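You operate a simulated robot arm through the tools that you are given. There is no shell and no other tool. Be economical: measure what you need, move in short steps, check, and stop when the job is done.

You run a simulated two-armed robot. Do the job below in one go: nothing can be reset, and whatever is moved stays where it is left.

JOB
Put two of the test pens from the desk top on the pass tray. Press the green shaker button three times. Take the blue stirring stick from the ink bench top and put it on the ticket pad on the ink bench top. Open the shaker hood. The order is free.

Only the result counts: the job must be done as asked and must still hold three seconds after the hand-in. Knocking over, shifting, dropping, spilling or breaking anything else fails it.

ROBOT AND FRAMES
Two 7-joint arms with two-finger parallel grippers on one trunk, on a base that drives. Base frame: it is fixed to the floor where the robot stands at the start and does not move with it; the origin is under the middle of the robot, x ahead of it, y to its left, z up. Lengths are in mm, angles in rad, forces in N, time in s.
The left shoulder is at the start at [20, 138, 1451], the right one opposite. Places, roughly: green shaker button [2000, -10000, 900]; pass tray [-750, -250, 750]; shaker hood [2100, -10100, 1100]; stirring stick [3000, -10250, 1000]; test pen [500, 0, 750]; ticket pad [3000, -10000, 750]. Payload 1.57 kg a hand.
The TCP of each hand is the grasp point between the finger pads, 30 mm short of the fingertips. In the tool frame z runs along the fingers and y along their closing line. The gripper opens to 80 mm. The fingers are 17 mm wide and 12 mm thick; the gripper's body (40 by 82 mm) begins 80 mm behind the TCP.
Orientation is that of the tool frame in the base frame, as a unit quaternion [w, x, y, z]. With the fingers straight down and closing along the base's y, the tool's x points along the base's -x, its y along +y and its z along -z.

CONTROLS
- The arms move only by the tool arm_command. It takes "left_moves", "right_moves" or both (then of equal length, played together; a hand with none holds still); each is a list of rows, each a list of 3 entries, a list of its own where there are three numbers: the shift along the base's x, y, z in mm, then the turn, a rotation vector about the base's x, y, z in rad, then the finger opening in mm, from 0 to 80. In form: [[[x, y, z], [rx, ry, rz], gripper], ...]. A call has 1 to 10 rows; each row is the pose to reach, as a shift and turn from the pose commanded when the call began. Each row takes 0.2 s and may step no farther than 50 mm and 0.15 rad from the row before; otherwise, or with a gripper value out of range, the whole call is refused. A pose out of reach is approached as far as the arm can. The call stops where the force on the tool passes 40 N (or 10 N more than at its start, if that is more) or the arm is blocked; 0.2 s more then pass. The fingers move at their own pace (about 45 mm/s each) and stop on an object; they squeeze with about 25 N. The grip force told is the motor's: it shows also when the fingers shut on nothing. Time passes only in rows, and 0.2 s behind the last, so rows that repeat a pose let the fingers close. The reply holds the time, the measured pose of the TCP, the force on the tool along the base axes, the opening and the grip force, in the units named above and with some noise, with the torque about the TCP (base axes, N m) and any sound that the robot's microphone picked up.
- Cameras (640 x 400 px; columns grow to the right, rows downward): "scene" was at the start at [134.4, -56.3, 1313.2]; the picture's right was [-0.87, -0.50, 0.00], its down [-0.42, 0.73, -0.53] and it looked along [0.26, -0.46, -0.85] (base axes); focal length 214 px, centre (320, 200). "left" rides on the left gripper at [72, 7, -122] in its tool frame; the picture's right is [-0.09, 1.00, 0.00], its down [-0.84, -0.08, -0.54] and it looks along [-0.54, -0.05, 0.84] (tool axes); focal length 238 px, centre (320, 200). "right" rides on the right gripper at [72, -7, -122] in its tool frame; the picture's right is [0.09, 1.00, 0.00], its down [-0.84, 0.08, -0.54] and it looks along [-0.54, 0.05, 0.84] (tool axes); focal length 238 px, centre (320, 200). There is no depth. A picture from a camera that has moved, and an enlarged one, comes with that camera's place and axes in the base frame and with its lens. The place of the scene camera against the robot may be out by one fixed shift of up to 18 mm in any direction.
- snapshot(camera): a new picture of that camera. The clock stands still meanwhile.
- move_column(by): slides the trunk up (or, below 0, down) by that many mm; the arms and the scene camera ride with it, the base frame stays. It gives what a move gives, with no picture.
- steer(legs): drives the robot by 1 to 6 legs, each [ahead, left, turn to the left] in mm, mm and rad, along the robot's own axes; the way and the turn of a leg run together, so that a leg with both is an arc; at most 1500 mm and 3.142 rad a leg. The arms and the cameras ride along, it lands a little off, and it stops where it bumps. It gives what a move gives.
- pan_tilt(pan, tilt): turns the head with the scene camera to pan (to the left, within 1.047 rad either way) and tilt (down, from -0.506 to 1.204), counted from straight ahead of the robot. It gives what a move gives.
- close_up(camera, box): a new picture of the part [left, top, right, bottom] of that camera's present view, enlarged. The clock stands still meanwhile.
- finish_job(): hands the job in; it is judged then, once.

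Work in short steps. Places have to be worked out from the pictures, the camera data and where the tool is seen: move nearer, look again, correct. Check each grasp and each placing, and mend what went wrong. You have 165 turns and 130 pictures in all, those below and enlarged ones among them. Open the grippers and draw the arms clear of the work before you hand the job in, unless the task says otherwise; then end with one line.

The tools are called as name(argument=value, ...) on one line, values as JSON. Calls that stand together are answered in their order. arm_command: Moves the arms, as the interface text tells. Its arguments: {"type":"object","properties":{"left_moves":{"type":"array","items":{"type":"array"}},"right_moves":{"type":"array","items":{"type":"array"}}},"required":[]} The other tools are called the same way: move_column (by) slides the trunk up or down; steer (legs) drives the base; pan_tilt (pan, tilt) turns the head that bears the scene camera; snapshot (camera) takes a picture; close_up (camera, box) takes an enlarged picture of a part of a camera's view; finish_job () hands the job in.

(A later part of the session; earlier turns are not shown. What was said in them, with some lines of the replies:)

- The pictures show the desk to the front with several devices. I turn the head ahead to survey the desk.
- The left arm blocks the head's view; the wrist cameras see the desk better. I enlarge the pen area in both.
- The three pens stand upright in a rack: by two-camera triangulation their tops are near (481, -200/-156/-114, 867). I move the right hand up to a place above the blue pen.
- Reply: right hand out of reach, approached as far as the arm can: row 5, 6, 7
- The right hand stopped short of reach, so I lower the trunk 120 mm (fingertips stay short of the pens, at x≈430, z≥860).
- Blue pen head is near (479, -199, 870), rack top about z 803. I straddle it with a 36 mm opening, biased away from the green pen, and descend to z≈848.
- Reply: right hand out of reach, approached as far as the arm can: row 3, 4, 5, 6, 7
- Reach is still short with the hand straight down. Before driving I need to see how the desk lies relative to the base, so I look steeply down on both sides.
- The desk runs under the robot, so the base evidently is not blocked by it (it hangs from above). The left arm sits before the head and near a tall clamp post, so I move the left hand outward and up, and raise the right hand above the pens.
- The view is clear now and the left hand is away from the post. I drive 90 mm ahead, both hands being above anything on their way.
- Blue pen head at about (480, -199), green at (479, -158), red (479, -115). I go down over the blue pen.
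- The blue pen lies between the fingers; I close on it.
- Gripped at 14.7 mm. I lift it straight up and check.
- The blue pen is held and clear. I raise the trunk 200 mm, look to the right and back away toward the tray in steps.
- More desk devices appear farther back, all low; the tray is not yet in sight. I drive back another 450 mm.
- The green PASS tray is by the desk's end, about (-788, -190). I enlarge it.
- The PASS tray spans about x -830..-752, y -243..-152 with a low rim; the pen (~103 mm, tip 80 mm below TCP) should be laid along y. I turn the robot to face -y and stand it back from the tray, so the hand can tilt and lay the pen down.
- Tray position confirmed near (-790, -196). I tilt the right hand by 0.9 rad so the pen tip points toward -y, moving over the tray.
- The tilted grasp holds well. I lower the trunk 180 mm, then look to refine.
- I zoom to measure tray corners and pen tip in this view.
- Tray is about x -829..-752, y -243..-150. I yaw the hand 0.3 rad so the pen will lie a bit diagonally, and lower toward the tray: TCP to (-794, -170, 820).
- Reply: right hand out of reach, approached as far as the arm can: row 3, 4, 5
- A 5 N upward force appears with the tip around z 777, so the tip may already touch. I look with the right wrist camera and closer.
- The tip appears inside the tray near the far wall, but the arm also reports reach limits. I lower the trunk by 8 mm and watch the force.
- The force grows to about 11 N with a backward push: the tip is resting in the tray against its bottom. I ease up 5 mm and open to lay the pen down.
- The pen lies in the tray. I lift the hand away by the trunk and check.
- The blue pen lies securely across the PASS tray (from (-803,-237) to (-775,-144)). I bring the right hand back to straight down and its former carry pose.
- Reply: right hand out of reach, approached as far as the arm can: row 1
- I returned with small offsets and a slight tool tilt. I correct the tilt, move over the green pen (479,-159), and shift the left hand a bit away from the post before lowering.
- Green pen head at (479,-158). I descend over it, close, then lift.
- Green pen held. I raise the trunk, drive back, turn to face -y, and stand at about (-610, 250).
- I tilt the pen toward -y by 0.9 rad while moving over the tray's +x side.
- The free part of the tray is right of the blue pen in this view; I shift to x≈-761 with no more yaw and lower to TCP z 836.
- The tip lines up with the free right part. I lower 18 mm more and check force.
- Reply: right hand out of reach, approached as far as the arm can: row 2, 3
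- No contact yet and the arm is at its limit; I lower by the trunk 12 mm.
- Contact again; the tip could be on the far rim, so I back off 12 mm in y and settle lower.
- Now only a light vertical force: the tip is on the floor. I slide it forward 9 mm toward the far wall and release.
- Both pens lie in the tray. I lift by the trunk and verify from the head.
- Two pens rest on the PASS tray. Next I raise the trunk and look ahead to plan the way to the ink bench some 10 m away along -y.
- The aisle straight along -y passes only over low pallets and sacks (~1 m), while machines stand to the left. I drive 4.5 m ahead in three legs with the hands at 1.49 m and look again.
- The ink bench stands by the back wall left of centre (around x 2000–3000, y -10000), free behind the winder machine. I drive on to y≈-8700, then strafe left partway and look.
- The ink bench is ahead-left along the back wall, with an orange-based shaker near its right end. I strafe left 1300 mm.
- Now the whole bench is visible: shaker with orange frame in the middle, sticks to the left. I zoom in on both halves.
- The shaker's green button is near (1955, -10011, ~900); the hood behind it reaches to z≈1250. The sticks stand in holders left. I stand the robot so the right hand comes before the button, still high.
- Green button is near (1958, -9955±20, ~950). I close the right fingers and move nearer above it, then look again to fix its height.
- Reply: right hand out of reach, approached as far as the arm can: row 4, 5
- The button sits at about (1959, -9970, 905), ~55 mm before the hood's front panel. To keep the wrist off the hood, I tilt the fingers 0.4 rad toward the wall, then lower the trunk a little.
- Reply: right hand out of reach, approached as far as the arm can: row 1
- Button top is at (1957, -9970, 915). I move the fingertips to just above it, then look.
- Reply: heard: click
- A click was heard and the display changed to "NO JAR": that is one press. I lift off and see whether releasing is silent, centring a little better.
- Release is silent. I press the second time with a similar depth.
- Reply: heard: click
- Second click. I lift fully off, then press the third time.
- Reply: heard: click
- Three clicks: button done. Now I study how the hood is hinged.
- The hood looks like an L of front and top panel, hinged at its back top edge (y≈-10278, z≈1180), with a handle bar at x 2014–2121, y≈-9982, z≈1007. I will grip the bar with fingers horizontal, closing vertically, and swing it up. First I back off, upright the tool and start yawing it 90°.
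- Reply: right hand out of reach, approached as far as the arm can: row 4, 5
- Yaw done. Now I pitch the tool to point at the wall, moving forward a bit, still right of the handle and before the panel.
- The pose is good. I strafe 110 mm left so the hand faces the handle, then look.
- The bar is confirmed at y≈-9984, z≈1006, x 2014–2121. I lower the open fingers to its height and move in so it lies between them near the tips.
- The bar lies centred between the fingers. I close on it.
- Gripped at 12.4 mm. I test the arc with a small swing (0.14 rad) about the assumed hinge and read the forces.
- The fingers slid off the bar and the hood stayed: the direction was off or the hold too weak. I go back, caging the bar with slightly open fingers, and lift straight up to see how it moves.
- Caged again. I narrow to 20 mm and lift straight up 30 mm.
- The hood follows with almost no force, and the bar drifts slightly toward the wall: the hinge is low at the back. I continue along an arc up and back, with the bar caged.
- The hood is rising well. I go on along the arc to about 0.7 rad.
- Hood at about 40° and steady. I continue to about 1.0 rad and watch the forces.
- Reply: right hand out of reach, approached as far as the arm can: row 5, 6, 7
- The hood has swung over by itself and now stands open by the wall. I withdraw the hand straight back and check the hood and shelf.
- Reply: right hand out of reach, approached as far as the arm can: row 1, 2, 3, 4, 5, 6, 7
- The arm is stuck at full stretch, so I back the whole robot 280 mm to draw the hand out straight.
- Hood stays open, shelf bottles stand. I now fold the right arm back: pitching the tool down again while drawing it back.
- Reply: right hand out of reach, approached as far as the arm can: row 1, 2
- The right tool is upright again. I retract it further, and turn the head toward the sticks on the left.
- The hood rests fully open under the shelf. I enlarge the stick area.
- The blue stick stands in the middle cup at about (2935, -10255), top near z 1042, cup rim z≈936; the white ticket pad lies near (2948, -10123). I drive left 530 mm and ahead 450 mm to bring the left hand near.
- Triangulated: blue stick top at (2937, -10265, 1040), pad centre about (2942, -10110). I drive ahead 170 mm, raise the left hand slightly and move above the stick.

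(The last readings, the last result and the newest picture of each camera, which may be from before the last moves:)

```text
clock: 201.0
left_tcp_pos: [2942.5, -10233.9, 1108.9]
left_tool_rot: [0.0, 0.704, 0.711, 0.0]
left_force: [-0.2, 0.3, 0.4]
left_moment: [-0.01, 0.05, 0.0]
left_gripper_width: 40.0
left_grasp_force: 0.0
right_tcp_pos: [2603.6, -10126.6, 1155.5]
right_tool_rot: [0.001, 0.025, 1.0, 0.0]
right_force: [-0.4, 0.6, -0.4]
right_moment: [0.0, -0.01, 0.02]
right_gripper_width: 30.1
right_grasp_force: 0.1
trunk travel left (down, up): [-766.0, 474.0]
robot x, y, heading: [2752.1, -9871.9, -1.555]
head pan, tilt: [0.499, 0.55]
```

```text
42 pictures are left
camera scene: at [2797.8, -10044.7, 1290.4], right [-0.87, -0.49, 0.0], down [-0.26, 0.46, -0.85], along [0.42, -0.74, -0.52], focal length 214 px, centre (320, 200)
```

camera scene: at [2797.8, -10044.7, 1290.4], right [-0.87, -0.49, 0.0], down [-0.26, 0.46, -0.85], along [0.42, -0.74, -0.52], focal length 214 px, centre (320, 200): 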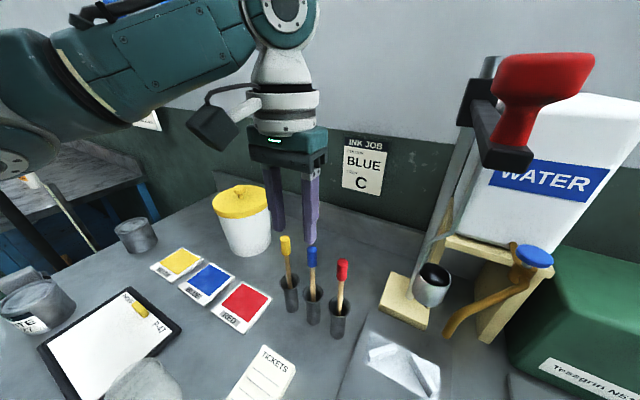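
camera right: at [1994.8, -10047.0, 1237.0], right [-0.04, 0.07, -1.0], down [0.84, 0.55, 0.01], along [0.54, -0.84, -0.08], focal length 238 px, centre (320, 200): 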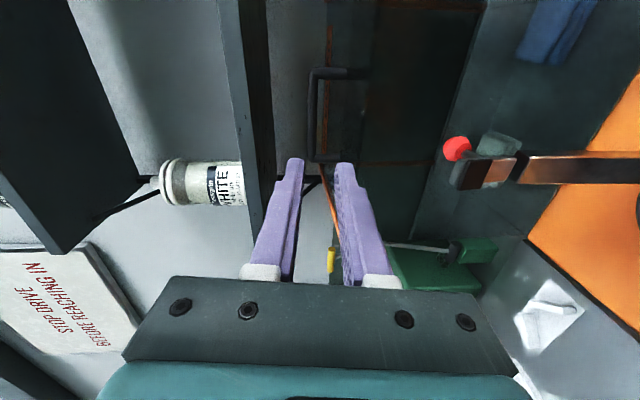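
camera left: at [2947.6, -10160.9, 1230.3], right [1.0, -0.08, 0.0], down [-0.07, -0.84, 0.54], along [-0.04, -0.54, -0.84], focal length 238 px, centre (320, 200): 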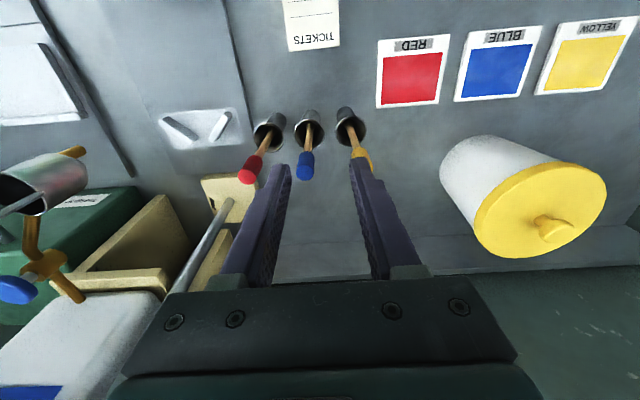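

The pad reads TICKETS. From the wrist camera the blue stick is at (2928, -10246). I centre over it and lower partway with a 36 mm opening.

arm_command(left_moves=[[[-14, -12, 0], [0, 0, 0], 36], [[-14, -12, -20], [0, 0, 0], 36], [[-14, -12, -50], [0, 0, 0], 36], [[-14, -12, -70], [0, 0, 0], 36], [[-14, -12, -70], [0, 0, 0], 36]])

snapshot(camera="left")

close_up(camera="scene", box=[220, 140, 400, 340])

```text
clock: 202.2
left_tcp_pos: [2927.8, -10243.6, 1038.2]
left_tool_rot: [0.0, 0.703, 0.711, 0.0]
left_force: [0.2, -0.3, -0.1]
left_moment: [-0.02, -0.01, 0.02]
left_gripper_width: 36.1
left_grasp_force: 0.1
right_tcp_pos: [2602.9, -10126.2, 1154.7]
right_tool_rot: [0.002, 0.024, 1.0, 0.0]
right_force: [-0.3, -0.5, -0.1]
right_moment: [0.0, 0.02, -0.01]
right_gripper_width: 29.9
right_grasp_force: 0.1
trunk travel left (down, up): [-766.0, 474.0]
robot x, y, heading: [2752.3, -9868.7, -1.556]
head pan, tilt: [0.499, 0.55]
```

```text
41 pictures are left
camera left: at [2933.9, -10171.7, 1160.0], right [1.0, -0.08, 0.0], down [-0.07, -0.84, 0.54], along [-0.04, -0.54, -0.84], focal length 238 px, centre (320, 200)
```

left: 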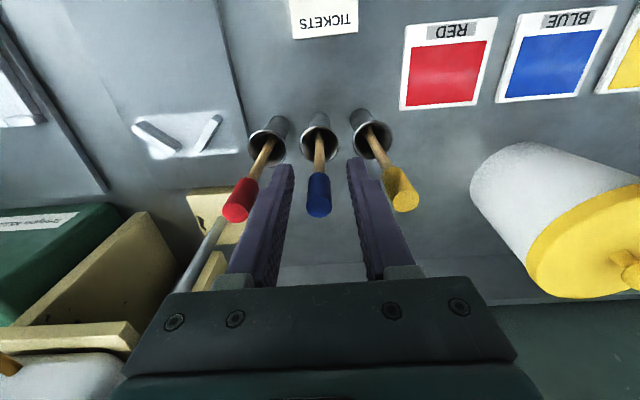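

```text
2.00 times, centred on (310, 240) of scene
camera zoom: at [2797.8, -10044.7, 1290.4], right [-0.87, -0.49, 0.0], down [-0.26, 0.46, -0.85], along [0.42, -0.74, -0.52], focal length 429 px, centre (340, 120)
```

zoom: 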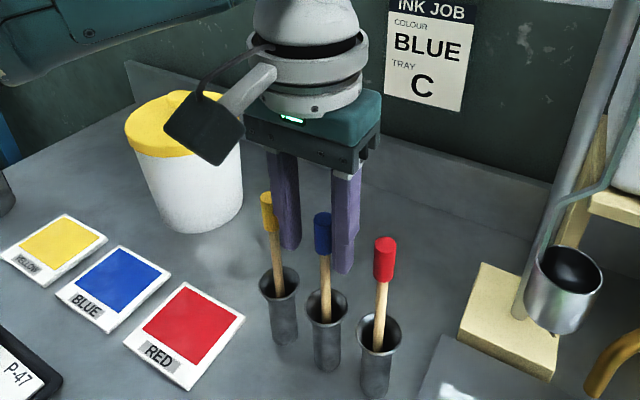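

The stick is centred between the fingers. I lower to z≈985 and close.

arm_command(left_moves=[[[0, -3, -25], [0, 0, 0], 36], [[0, -3, -50], [0, 0, 0], 36], [[0, -3, -50], [0, 0, 0], 36], [[0, -3, -50], [0, 0, 0], 0], [[0, -3, -50], [0, 0, 0], 0], [[0, -3, -50], [0, 0, 0], 0]])

snapshot(camera="left")

```text
clock: 203.6
left_tcp_pos: [2927.4, -10248.5, 988.3]
left_tool_rot: [-0.001, 0.703, 0.711, 0.0]
left_force: [0.3, -0.6, 2.0]
left_moment: [-0.01, -0.06, 0.07]
left_gripper_width: 14.5
left_grasp_force: 25.0
right_tcp_pos: [2602.2, -10125.9, 1154.5]
right_tool_rot: [0.002, 0.025, 1.0, -0.001]
right_force: [0.3, 0.7, 0.3]
right_moment: [0.02, 0.02, -0.01]
right_gripper_width: 29.9
right_grasp_force: 0.1
trunk travel left (down, up): [-766.0, 474.0]
robot x, y, heading: [2748.4, -9869.3, -1.563]
head pan, tilt: [0.499, 0.55]
```

```text
39 pictures are left
camera left: at [2934.0, -10175.7, 1110.5], right [1.0, -0.08, 0.0], down [-0.07, -0.84, 0.54], along [-0.04, -0.54, -0.84], focal length 238 px, centre (320, 200)
```

left: 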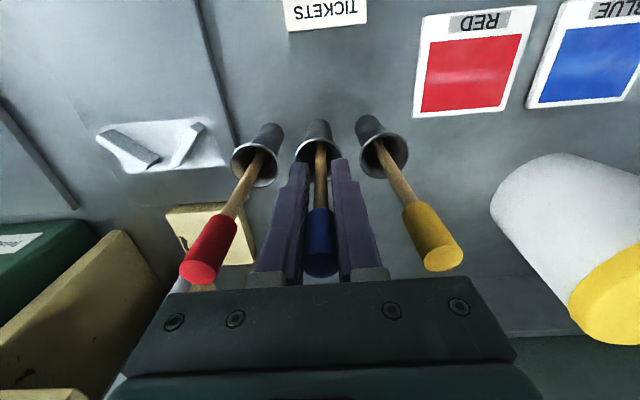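

Gripped at 14.5 mm. I lift straight up 130 mm.

arm_command(left_moves=[[[0, 0, 20], [0, 0, 0], 0], [[0, 0, 45], [0, 0, 0], 0], [[0, 0, 75], [0, 0, 0], 0], [[0, 0, 105], [0, 0, 0], 0], [[0, 5, 125], [0, 0, 0], 0], [[0, 5, 125], [0, 0, 0], 0]])

snapshot(camera="scene")

snapshot(camera="left")

```text
clock: 205.0
left_tcp_pos: [2928.5, -10241.1, 1116.2]
left_tool_rot: [0.0, 0.703, 0.711, -0.001]
left_force: [-0.4, -0.7, -0.4]
left_moment: [-0.03, 0.01, -0.03]
left_gripper_width: 14.2
left_grasp_force: 25.4
right_tcp_pos: [2602.2, -10126.5, 1155.0]
right_tool_rot: [0.003, 0.024, 1.0, 0.0]
right_force: [-0.3, 0.7, 0.2]
right_moment: [-0.02, -0.03, 0.01]
right_gripper_width: 30.0
right_grasp_force: 0.0
trunk travel left (down, up): [-766.0, 474.0]
robot x, y, heading: [2752.6, -9867.6, -1.558]
head pan, tilt: [0.499, 0.55]
```

```text
38 pictures are left
camera scene: at [2797.8, -10044.7, 1290.4], right [-0.87, -0.49, 0.0], down [-0.26, 0.46, -0.85], along [0.42, -0.74, -0.52], focal length 214 px, centre (320, 200)
```

scene: 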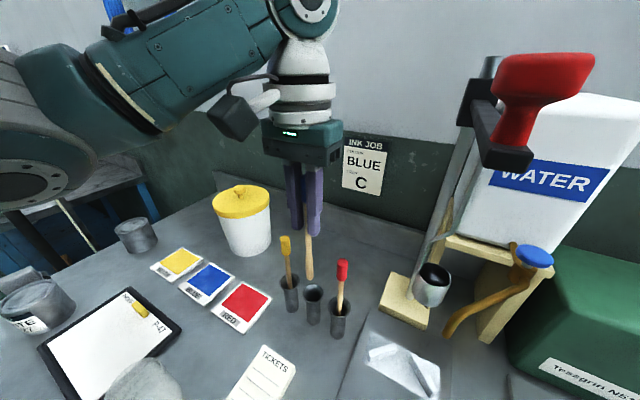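

```text
37 pictures are left
camera left: at [2934.4, -10170.1, 1236.8], right [1.0, -0.08, 0.0], down [-0.07, -0.84, 0.54], along [-0.04, -0.54, -0.84], focal length 238 px, centre (320, 200)
```

left: 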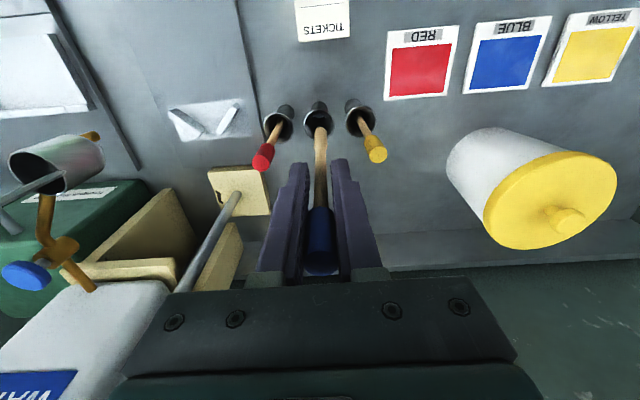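

The stick is free (bottom 122 mm below TCP, total ≈181 mm). The pad spans x 2905–2975, y -10168..-10068. I drive back 250 mm to have room for tilting the hand over the pad.

steer(legs=[[-250, 0, 0]])

arm_command(left_moves=[[[3, -10, 0], [-0.14, 0, 0], 0], [[6, -20, 0], [-0.28, 0, 0], 0], [[9, -30, -5], [-0.42, 0, 0], 0], [[12, -40, -10], [-0.56, 0, 0], 0], [[14, -50, -20], [-0.7, 0, 0], 0], [[16, -60, -30], [-0.84, 0, 0], 0], [[18, -70, -45], [-0.98, 0, 0], 0], [[20, -80, -60], [-1.1, 0, 0], 0], [[20, -80, -60], [-1.1, 0, 0], 0]])

snapshot(camera="scene")

snapshot(camera="left")

```text
clock: 206.8
left_tcp_pos: [2926.4, -9991.3, 1114.7]
left_tool_rot: [0.0, 0.703, 0.711, 0.0]
left_force: [0.4, -0.6, 1.3]
left_moment: [-0.01, -0.02, -0.03]
left_gripper_width: 14.4
left_grasp_force: 25.2
right_tcp_pos: [2600.7, -9876.7, 1156.6]
right_tool_rot: [0.001, 0.024, 1.0, -0.001]
right_force: [0.5, 0.1, 0.2]
right_moment: [0.03, 0.0, 0.0]
right_gripper_width: 30.2
right_grasp_force: 0.0
trunk travel left (down, up): [-766.0, 474.0]
robot x, y, heading: [2753.2, -9618.8, -1.56]
head pan, tilt: [0.499, 0.55]
```

```text
clock: 208.8
left_tcp_pos: [2944.9, -10072.2, 1054.7]
left_tool_rot: [0.368, 0.599, 0.606, -0.372]
left_force: [-0.4, 0.0, -0.2]
left_moment: [0.03, 0.01, 0.0]
left_gripper_width: 14.7
left_grasp_force: 24.5
right_tcp_pos: [2600.2, -9877.0, 1155.3]
right_tool_rot: [0.002, 0.024, 1.0, -0.001]
right_force: [-0.4, -1.1, -0.1]
right_moment: [0.01, 0.02, 0.01]
right_gripper_width: 29.7
right_grasp_force: 0.1
trunk travel left (down, up): [-766.0, 474.0]
robot x, y, heading: [2749.7, -9620.6, -1.558]
head pan, tilt: [0.499, 0.55]
```

```text
36 pictures are left
camera scene: at [2794.9, -9794.4, 1290.4], right [-0.87, -0.49, 0.0], down [-0.26, 0.46, -0.85], along [0.42, -0.74, -0.52], focal length 214 px, centre (320, 200)
```

scene: 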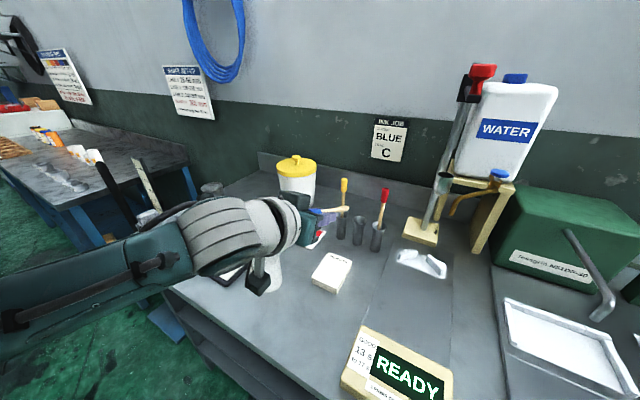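

```text
35 pictures are left
camera left: at [2952.0, -9930.5, 1045.4], right [1.0, -0.04, 0.07], down [-0.07, 0.1, 0.99], along [-0.04, -0.99, 0.1], focal length 238 px, centre (320, 200)
```

left: 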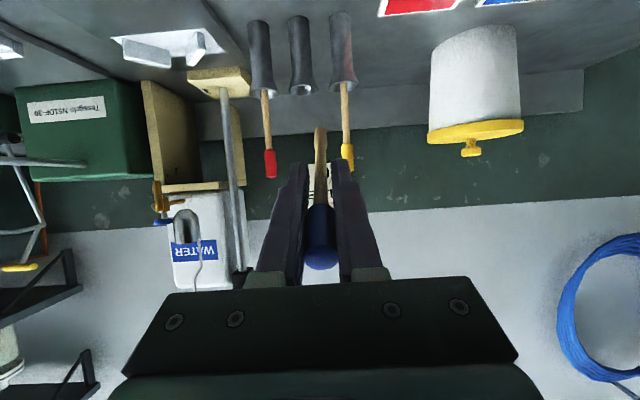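

The stick points over the pad at x≈2945. I lower to TCP z≈940 and check against the pad.

arm_command(left_moves=[[[-1, -4, -40], [0, 0, 0], 0], [[-2, -8, -80], [0, 0, 0], 0], [[-2, -10, -113], [0, 0, 0], 0], [[-2, -10, -113], [0, 0, 0], 0]])

close_up(camera="scene", box=[220, 160, 420, 320])

snapshot(camera="left")

```text
clock: 209.8
left_tcp_pos: [2944.4, -10082.5, 941.5]
left_tool_rot: [0.367, 0.6, 0.606, -0.372]
left_force: [-0.2, -0.3, -0.8]
left_moment: [0.03, 0.01, -0.01]
left_gripper_width: 14.6
left_grasp_force: 25.5
right_tcp_pos: [2600.3, -9876.2, 1156.2]
right_tool_rot: [0.001, 0.024, 1.0, -0.001]
right_force: [-1.0, 0.0, 0.1]
right_moment: [-0.01, -0.02, -0.01]
right_gripper_width: 30.0
right_grasp_force: 0.1
trunk travel left (down, up): [-766.0, 474.0]
robot x, y, heading: [2748.5, -9617.9, -1.553]
head pan, tilt: [0.499, 0.55]
```

```text
2.50 times, centred on (320, 240) of scene
camera zoom: at [2794.9, -9794.5, 1290.4], right [-0.87, -0.49, 0.0], down [-0.26, 0.46, -0.85], along [0.42, -0.74, -0.52], focal length 536 px, centre (320, 100)
```

zoom: 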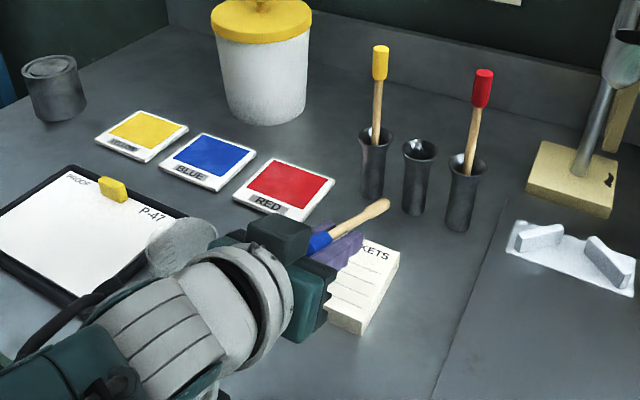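

```text
33 pictures are left
camera left: at [2949.9, -9940.6, 932.6], right [1.0, -0.04, 0.07], down [-0.07, 0.1, 0.99], along [-0.05, -0.99, 0.1], focal length 238 px, centre (320, 200)
```

left: 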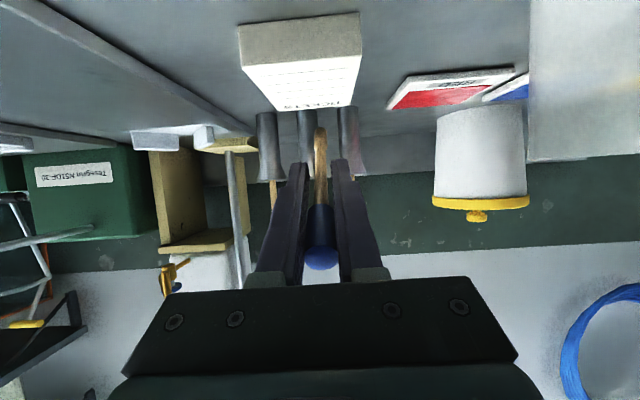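

From the low wrist view the pad top is at z≈874, x 2906–2966, y -10154..-10068. I shift to x 2938, y -10090 and lower to z≈918.

arm_command(left_moves=[[[-6, -8, -5], [0, 0, 0], 0], [[-6, -8, -15], [0, 0, 0], 0], [[-6, -8, -23], [0, 0, 0], 0], [[-6, -8, -23], [0, 0, 0], 0]])

close_up(camera="scene", box=[280, 200, 380, 280])

snapshot(camera="left")

```text
clock: 210.8
left_tcp_pos: [2938.4, -10088.8, 919.0]
left_tool_rot: [0.368, 0.599, 0.606, -0.373]
left_force: [-0.4, 0.4, 0.8]
left_moment: [0.01, 0.01, -0.02]
left_gripper_width: 14.7
left_grasp_force: 24.9
right_tcp_pos: [2601.2, -9876.9, 1155.3]
right_tool_rot: [0.002, 0.025, 1.0, -0.001]
right_force: [-0.1, 0.0, -0.8]
right_moment: [0.0, 0.02, 0.0]
right_gripper_width: 30.0
right_grasp_force: 0.1
trunk travel left (down, up): [-766.0, 474.0]
robot x, y, heading: [2751.1, -9622.9, -1.561]
head pan, tilt: [0.499, 0.55]
```

```text
5.00 times, centred on (330, 240) of scene
camera zoom: at [2794.9, -9794.5, 1290.4], right [-0.87, -0.49, 0.0], down [-0.26, 0.46, -0.85], along [0.42, -0.74, -0.52], focal length 1072 px, centre (270, 0)
```

zoom: 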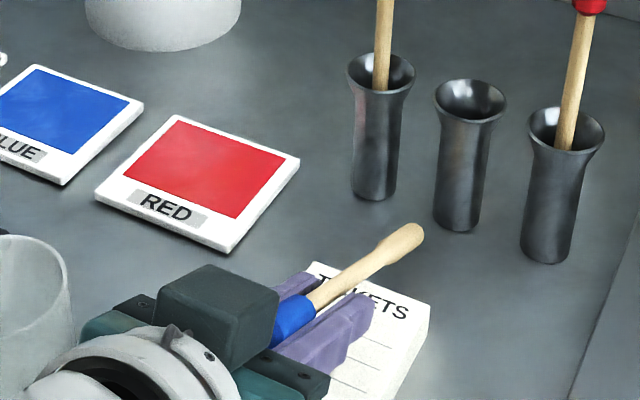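

```text
31 pictures are left
camera left: at [2943.5, -9948.3, 910.1], right [1.0, -0.04, 0.07], down [-0.07, 0.1, 0.99], along [-0.04, -0.99, 0.1], focal length 238 px, centre (320, 200)
```

left: 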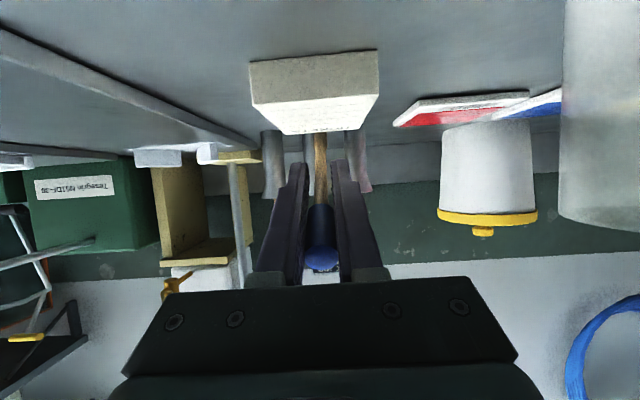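

No contact yet; I lower 8 mm more in small steps.

arm_command(left_moves=[[[0, 0, -3], [0, 0, 0], 0], [[0, 0, -6], [0, 0, 0], 0], [[0, 0, -8], [0, 0, 0], 0], [[0, 0, -8], [0, 0, 0], 0]])

close_up(camera="left", box=[230, 30, 400, 290])

```text
clock: 211.8
left_tcp_pos: [2936.6, -10090.3, 916.4]
left_tool_rot: [0.367, 0.599, 0.607, -0.372]
left_force: [-0.6, 0.4, -0.3]
left_moment: [0.03, -0.01, 0.01]
left_gripper_width: 14.5
left_grasp_force: 25.1
left hand out of reach, approached as far as the arm can: row 2, 3, 4
right_tcp_pos: [2599.7, -9875.8, 1154.5]
right_tool_rot: [0.002, 0.024, 1.0, -0.001]
right_force: [-0.5, -0.3, -0.3]
right_moment: [0.02, 0.02, 0.03]
right_gripper_width: 30.0
right_grasp_force: 0.0
trunk travel left (down, up): [-766.0, 474.0]
robot x, y, heading: [2747.3, -9619.5, -1.555]
head pan, tilt: [0.499, 0.55]
```

```text
1.54 times, centred on (315, 160) of left
camera zoom: at [2942.9, -9948.5, 907.8], right [1.0, -0.04, 0.07], down [-0.07, 0.1, 0.99], along [-0.04, -0.99, 0.1], focal length 367 px, centre (328, 262)
```

zoom: 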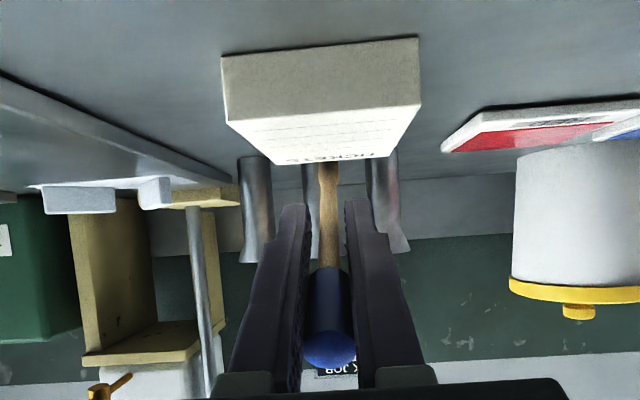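

The arm is at its limit, so I lower by the trunk 6 mm.

move_column(by=-6)

```text
clock: 212.4
left_tcp_pos: [2937.6, -10090.9, 911.5]
left_tool_rot: [0.367, 0.599, 0.606, -0.372]
left_force: [0.5, 1.2, 1.5]
left_moment: [-0.25, -0.02, -0.03]
left_gripper_width: 14.3
left_grasp_force: 24.5
right_tcp_pos: [2600.2, -9876.0, 1149.4]
right_tool_rot: [0.002, 0.024, 1.0, -0.001]
right_force: [0.2, 0.0, 0.2]
right_moment: [-0.03, 0.01, 0.03]
right_gripper_width: 29.9
right_grasp_force: 0.1
trunk travel left (down, up): [-760.0, 480.0]
robot x, y, heading: [2747.8, -9616.8, -1.563]
head pan, tilt: [0.499, 0.55]
```

Light contact is felt (moment -0.25). I open to 28 mm to let the stick settle on the pad between the fingers.

arm_command(left_moves=[[[0, 0, 0], [0, 0, 0], 18], [[0, 0, 0], [0, 0, 0], 26], [[0, 0, 0], [0, 0, 0], 30], [[0, 0, 0], [0, 0, 0], 30], [[0, 0, 0], [0, 0, 0], 30]])

close_up(camera="left", box=[230, 30, 400, 290])

close_up(camera="scene", box=[280, 200, 380, 280])

```text
clock: 213.6
left_tcp_pos: [2937.0, -10089.6, 910.4]
left_tool_rot: [0.367, 0.599, 0.607, -0.372]
left_force: [0.0, 0.4, -0.3]
left_moment: [0.02, 0.0, 0.02]
left_gripper_width: 30.0
left_grasp_force: 0.1
right_tcp_pos: [2601.6, -9876.0, 1150.0]
right_tool_rot: [0.001, 0.024, 1.0, -0.001]
right_force: [-0.2, 0.3, 0.0]
right_moment: [-0.02, -0.02, 0.01]
right_gripper_width: 30.1
right_grasp_force: 0.0
trunk travel left (down, up): [-760.0, 480.0]
robot x, y, heading: [2748.5, -9620.9, -1.561]
head pan, tilt: [0.499, 0.55]
```

```text
1.54 times, centred on (315, 160) of left
camera zoom: at [2942.8, -9948.4, 901.8], right [1.0, -0.04, 0.07], down [-0.07, 0.1, 0.99], along [-0.04, -0.99, 0.1], focal length 367 px, centre (328, 262)
```

zoom: 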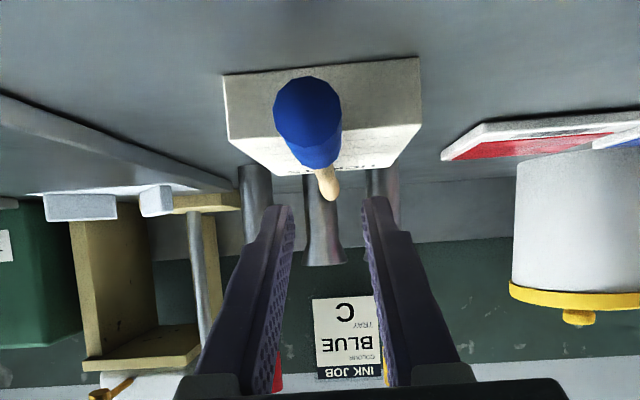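

```text
5.00 times, centred on (330, 240) of scene
camera zoom: at [2794.9, -9794.5, 1284.4], right [-0.87, -0.49, 0.0], down [-0.26, 0.46, -0.85], along [0.42, -0.74, -0.52], focal length 1072 px, centre (270, 0)
```

zoom: 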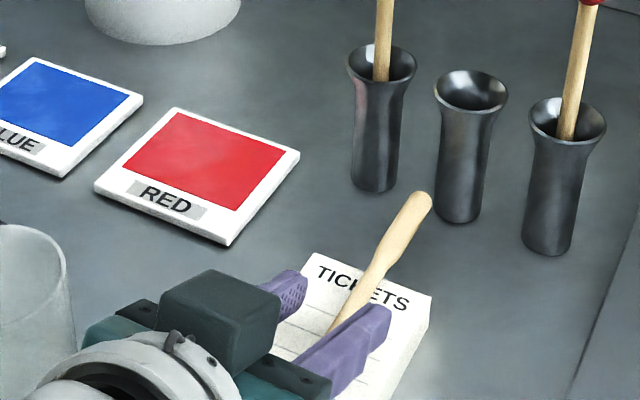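

The handle end seems heavier, with the paddle end raised. I lift the hand by the trunk to see how it lies.

move_column(by=120)

steer(legs=[[-150, 0, 0]])

close_up(camera="scene", box=[270, 160, 400, 270])

close_up(camera="left", box=[220, 0, 420, 160])

```text
clock: 215.1
left_tcp_pos: [2938.0, -10090.1, 1031.2]
left_tool_rot: [0.367, 0.599, 0.606, -0.372]
left_force: [-0.3, 0.3, 0.5]
left_moment: [-0.01, 0.03, -0.01]
left_gripper_width: 29.8
left_grasp_force: 0.0
right_tcp_pos: [2600.7, -9876.7, 1268.5]
right_tool_rot: [0.001, 0.024, 1.0, -0.001]
right_force: [0.7, 0.0, -0.2]
right_moment: [0.01, -0.02, 0.01]
right_gripper_width: 30.0
right_grasp_force: 0.1
trunk travel left (down, up): [-880.0, 360.0]
robot x, y, heading: [2747.2, -9619.8, -1.558]
head pan, tilt: [0.499, 0.55]
```

```text
clock: 216.5
left_tcp_pos: [2935.6, -9942.2, 1031.0]
left_tool_rot: [0.368, 0.598, 0.606, -0.372]
left_force: [-0.2, -0.1, -0.1]
left_moment: [-0.01, -0.01, -0.03]
left_gripper_width: 30.2
left_grasp_force: 0.0
right_tcp_pos: [2598.4, -9728.1, 1269.8]
right_tool_rot: [0.002, 0.025, 1.0, -0.002]
right_force: [0.4, -0.3, 0.7]
right_moment: [0.03, 0.01, -0.02]
right_gripper_width: 29.9
right_grasp_force: 0.1
trunk travel left (down, up): [-880.0, 360.0]
robot x, y, heading: [2748.0, -9471.6, -1.561]
head pan, tilt: [0.499, 0.55]
```

```text
3.64 times, centred on (335, 215) of scene
camera zoom: at [2793.2, -9645.9, 1404.4], right [-0.87, -0.49, 0.0], down [-0.26, 0.46, -0.85], along [0.42, -0.74, -0.52], focal length 780 px, centre (266, 146)
```

zoom: 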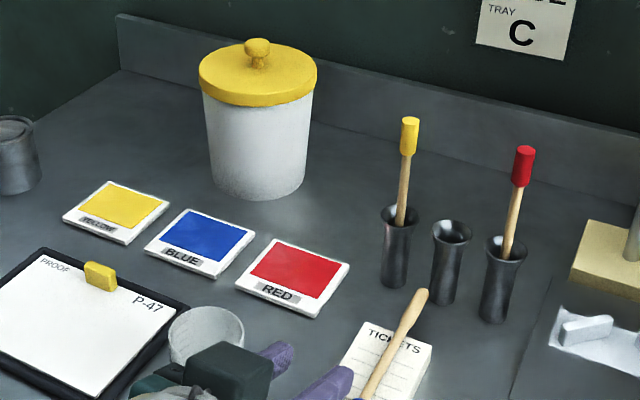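

```text
2.50 times, centred on (320, 80) of left
camera zoom: at [2941.0, -9800.1, 1021.9], right [1.0, -0.04, 0.07], down [-0.07, 0.1, 0.99], along [-0.04, -0.99, 0.1], focal length 596 px, centre (320, 500)
```

zoom: 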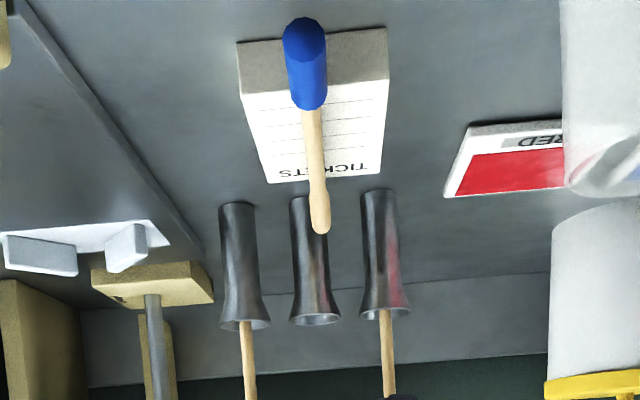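

Measured from the wrist view the stick may lie nearly flat across the pad (y ≈ -10027 to -10209). To be sure I lower the left camera to bench level for a front view.

move_column(by=-125)

close_up(camera="left", box=[220, 80, 420, 240])

snapshot(camera="scene")

```text
clock: 218.0
left_tcp_pos: [2935.3, -9941.4, 906.7]
left_tool_rot: [0.368, 0.599, 0.606, -0.372]
left_force: [0.3, -1.3, -0.3]
left_moment: [-0.02, -0.02, -0.01]
left_gripper_width: 29.9
left_grasp_force: 0.0
right_tcp_pos: [2598.3, -9726.9, 1143.9]
right_tool_rot: [0.002, 0.025, 1.0, -0.001]
right_force: [-0.5, 0.0, -0.6]
right_moment: [-0.01, 0.02, -0.02]
right_gripper_width: 29.9
right_grasp_force: 0.0
trunk travel left (down, up): [-755.0, 485.0]
robot x, y, heading: [2747.2, -9470.7, -1.565]
head pan, tilt: [0.499, 0.55]
```

```text
2.50 times, centred on (320, 160) of left
camera zoom: at [2941.0, -9800.1, 897.0], right [1.0, -0.04, 0.07], down [-0.07, 0.1, 0.99], along [-0.04, -0.99, 0.1], focal length 596 px, centre (320, 300)
```

zoom: 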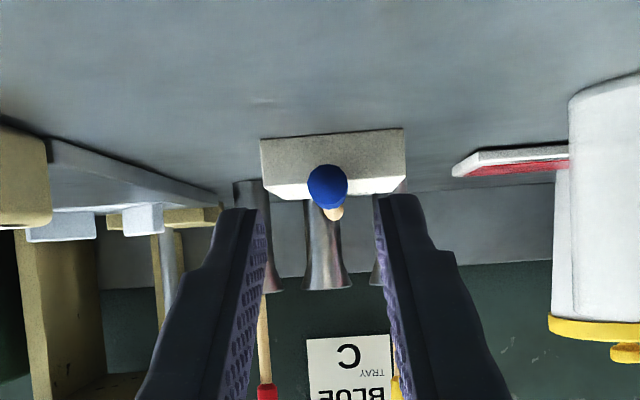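

```text
24 pictures are left
camera scene: at [2793.2, -9645.9, 1279.5], right [-0.87, -0.49, 0.0], down [-0.26, 0.46, -0.85], along [0.42, -0.74, -0.52], focal length 214 px, centre (320, 200)
```

scene: 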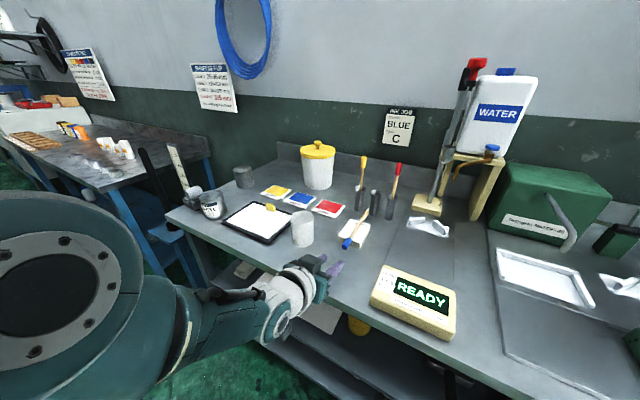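

The front view shows the stick resting level on the pad top, handle end ~20 mm clear above the bench, its middle over the pad: it is supported by the pad alone. I withdraw, raise the trunk, upright and open the left hand.

steer(legs=[[-250, 0, 0]])

move_column(by=150)

arm_command(left_moves=[[[0, 10, 10], [0.14, 0, 0], 40], [[0, 20, 20], [0.28, 0, 0], 60], [[0, 30, 30], [0.42, 0, 0], 80], [[0, 40, 40], [0.56, 0, 0], 80], [[0, 50, 50], [0.7, 0, 0], 80], [[0, 60, 60], [0.84, 0, 0], 80], [[0, 70, 70], [0.98, 0, 0], 80], [[0, 80, 80], [1.1, 0, 0], 80]], right_moves=[[[0, 0, 0], [0, 0, 0], 40], [[0, 0, 0], [0, 0, 0], 60], [[0, 0, 0], [0, 0, 0], 80], [[0, 0, 0], [0, 0, 0], 80], [[0, 0, 0], [0, 0, 0], 80], [[0, 0, 0], [0, 0, 0], 80], [[0, 0, 0], [0, 0, 0], 80], [[0, 0, 0], [0, 0, 0], 80]])

pan_tilt(pan=0.1, tilt=0.55)

snapshot(camera="scene")

```text
clock: 219.8
left_tcp_pos: [2932.1, -9691.4, 905.5]
left_tool_rot: [0.367, 0.6, 0.606, -0.373]
left_force: [0.3, -0.5, -0.4]
left_moment: [0.03, 0.0, -0.01]
left_gripper_width: 30.1
left_grasp_force: 0.1
right_tcp_pos: [2596.4, -9477.6, 1144.3]
right_tool_rot: [0.002, 0.025, 1.0, 0.0]
right_force: [-1.1, 1.2, 0.2]
right_moment: [-0.01, -0.02, 0.0]
right_gripper_width: 30.1
right_grasp_force: 0.0
trunk travel left (down, up): [-755.0, 485.0]
robot x, y, heading: [2746.9, -9220.9, -1.563]
head pan, tilt: [0.499, 0.55]
```

```text
clock: 221.6
left_tcp_pos: [2933.1, -9691.9, 1055.5]
left_tool_rot: [0.367, 0.599, 0.606, -0.372]
left_force: [-0.8, -0.5, -0.1]
left_moment: [0.01, 0.02, -0.02]
left_gripper_width: 30.0
left_grasp_force: 0.1
right_tcp_pos: [2596.7, -9475.8, 1293.6]
right_tool_rot: [0.002, 0.025, 1.0, -0.001]
right_force: [0.5, -0.1, 0.2]
right_moment: [-0.02, -0.01, 0.0]
right_gripper_width: 29.8
right_grasp_force: 0.1
trunk travel left (down, up): [-905.0, 335.0]
robot x, y, heading: [2747.6, -9225.3, -1.561]
head pan, tilt: [0.499, 0.55]
```

```text
clock: 223.4
left_tcp_pos: [2930.7, -9652.6, 1117.6]
left_tool_rot: [-0.001, 0.703, 0.711, 0.001]
left_force: [0.0, -0.1, 0.2]
left_moment: [0.05, -0.02, 0.0]
left_gripper_width: 80.1
left_grasp_force: 0.0
left hand out of reach, approached as far as the arm can: row 1, 2, 3, 4, 5, 6, 7, 8
right_tcp_pos: [2596.6, -9476.6, 1295.3]
right_tool_rot: [0.001, 0.025, 1.0, -0.001]
right_force: [0.5, 0.3, -0.1]
right_moment: [0.0, -0.02, -0.03]
right_gripper_width: 79.9
right_grasp_force: 0.0
trunk travel left (down, up): [-905.0, 335.0]
robot x, y, heading: [2743.9, -9220.3, -1.56]
head pan, tilt: [0.499, 0.55]
```

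```text
clock: 224.3
left_tcp_pos: [2931.5, -9650.7, 1117.3]
left_tool_rot: [0.0, 0.703, 0.711, 0.0]
left_force: [0.2, 0.5, 0.9]
left_moment: [-0.01, 0.0, -0.01]
left_gripper_width: 80.0
left_grasp_force: 0.1
right_tcp_pos: [2596.3, -9476.1, 1294.5]
right_tool_rot: [0.001, 0.025, 1.0, -0.001]
right_force: [0.7, 0.9, 0.4]
right_moment: [-0.02, -0.03, 0.0]
right_gripper_width: 79.9
right_grasp_force: 0.1
trunk travel left (down, up): [-905.0, 335.0]
robot x, y, heading: [2738.5, -9221.5, -1.561]
head pan, tilt: [0.099, 0.55]
```

```text
23 pictures are left
camera scene: at [2756.5, -9406.1, 1429.4], right [-0.99, -0.11, 0.0], down [-0.06, 0.52, -0.85], along [0.09, -0.85, -0.52], focal length 214 px, centre (320, 200)
```

scene: 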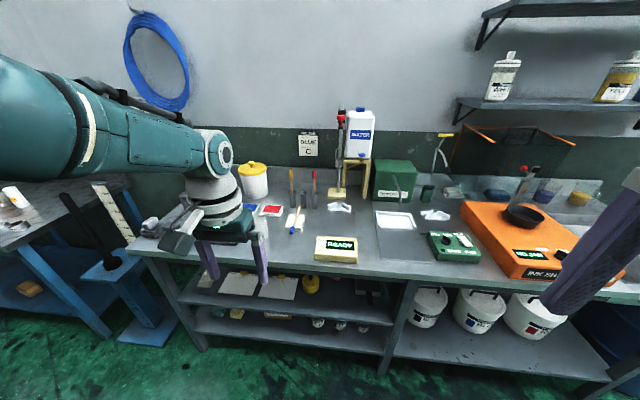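

The hood stands open and both arms are clear. One last close look at the stick on the pad.

close_up(camera="scene", box=[250, 160, 370, 260])

close_up(camera="scene", box=[420, 110, 640, 290])

```text
4.00 times, centred on (310, 210) of scene
camera zoom: at [2756.5, -9406.1, 1429.4], right [-0.99, -0.11, 0.0], down [-0.06, 0.52, -0.85], along [0.09, -0.85, -0.52], focal length 858 px, centre (360, 160)
```

zoom: 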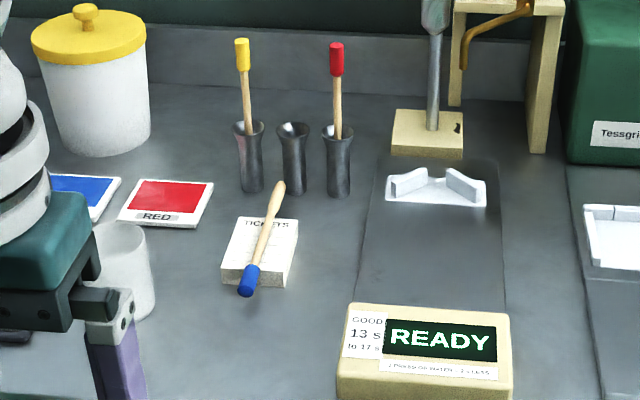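

```text
2.22 times, centred on (530, 200) of scene
camera zoom: at [2756.5, -9406.1, 1429.4], right [-0.99, -0.11, 0.0], down [-0.06, 0.52, -0.85], along [0.09, -0.85, -0.52], focal length 477 px, centre (-147, 200)
```

zoom: 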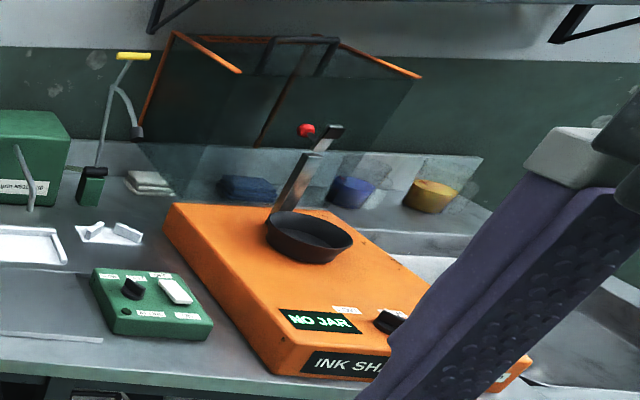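

The stick lies across the ticket pad with its middle over it. The hood is open, there were three button clicks, and two pens are on the PASS tray. I hand the job in.

finish_job()

```text
The job is handed in.
```

I put two test pens (blue and green) on the pass tray, pressed the green button three times (three clicks heard), put the blue stick on the ticket pad, left the shaker hood open, and handed the job in. The stick overhangs the pad at both ends and the pens' ends stick out past the tray rim.
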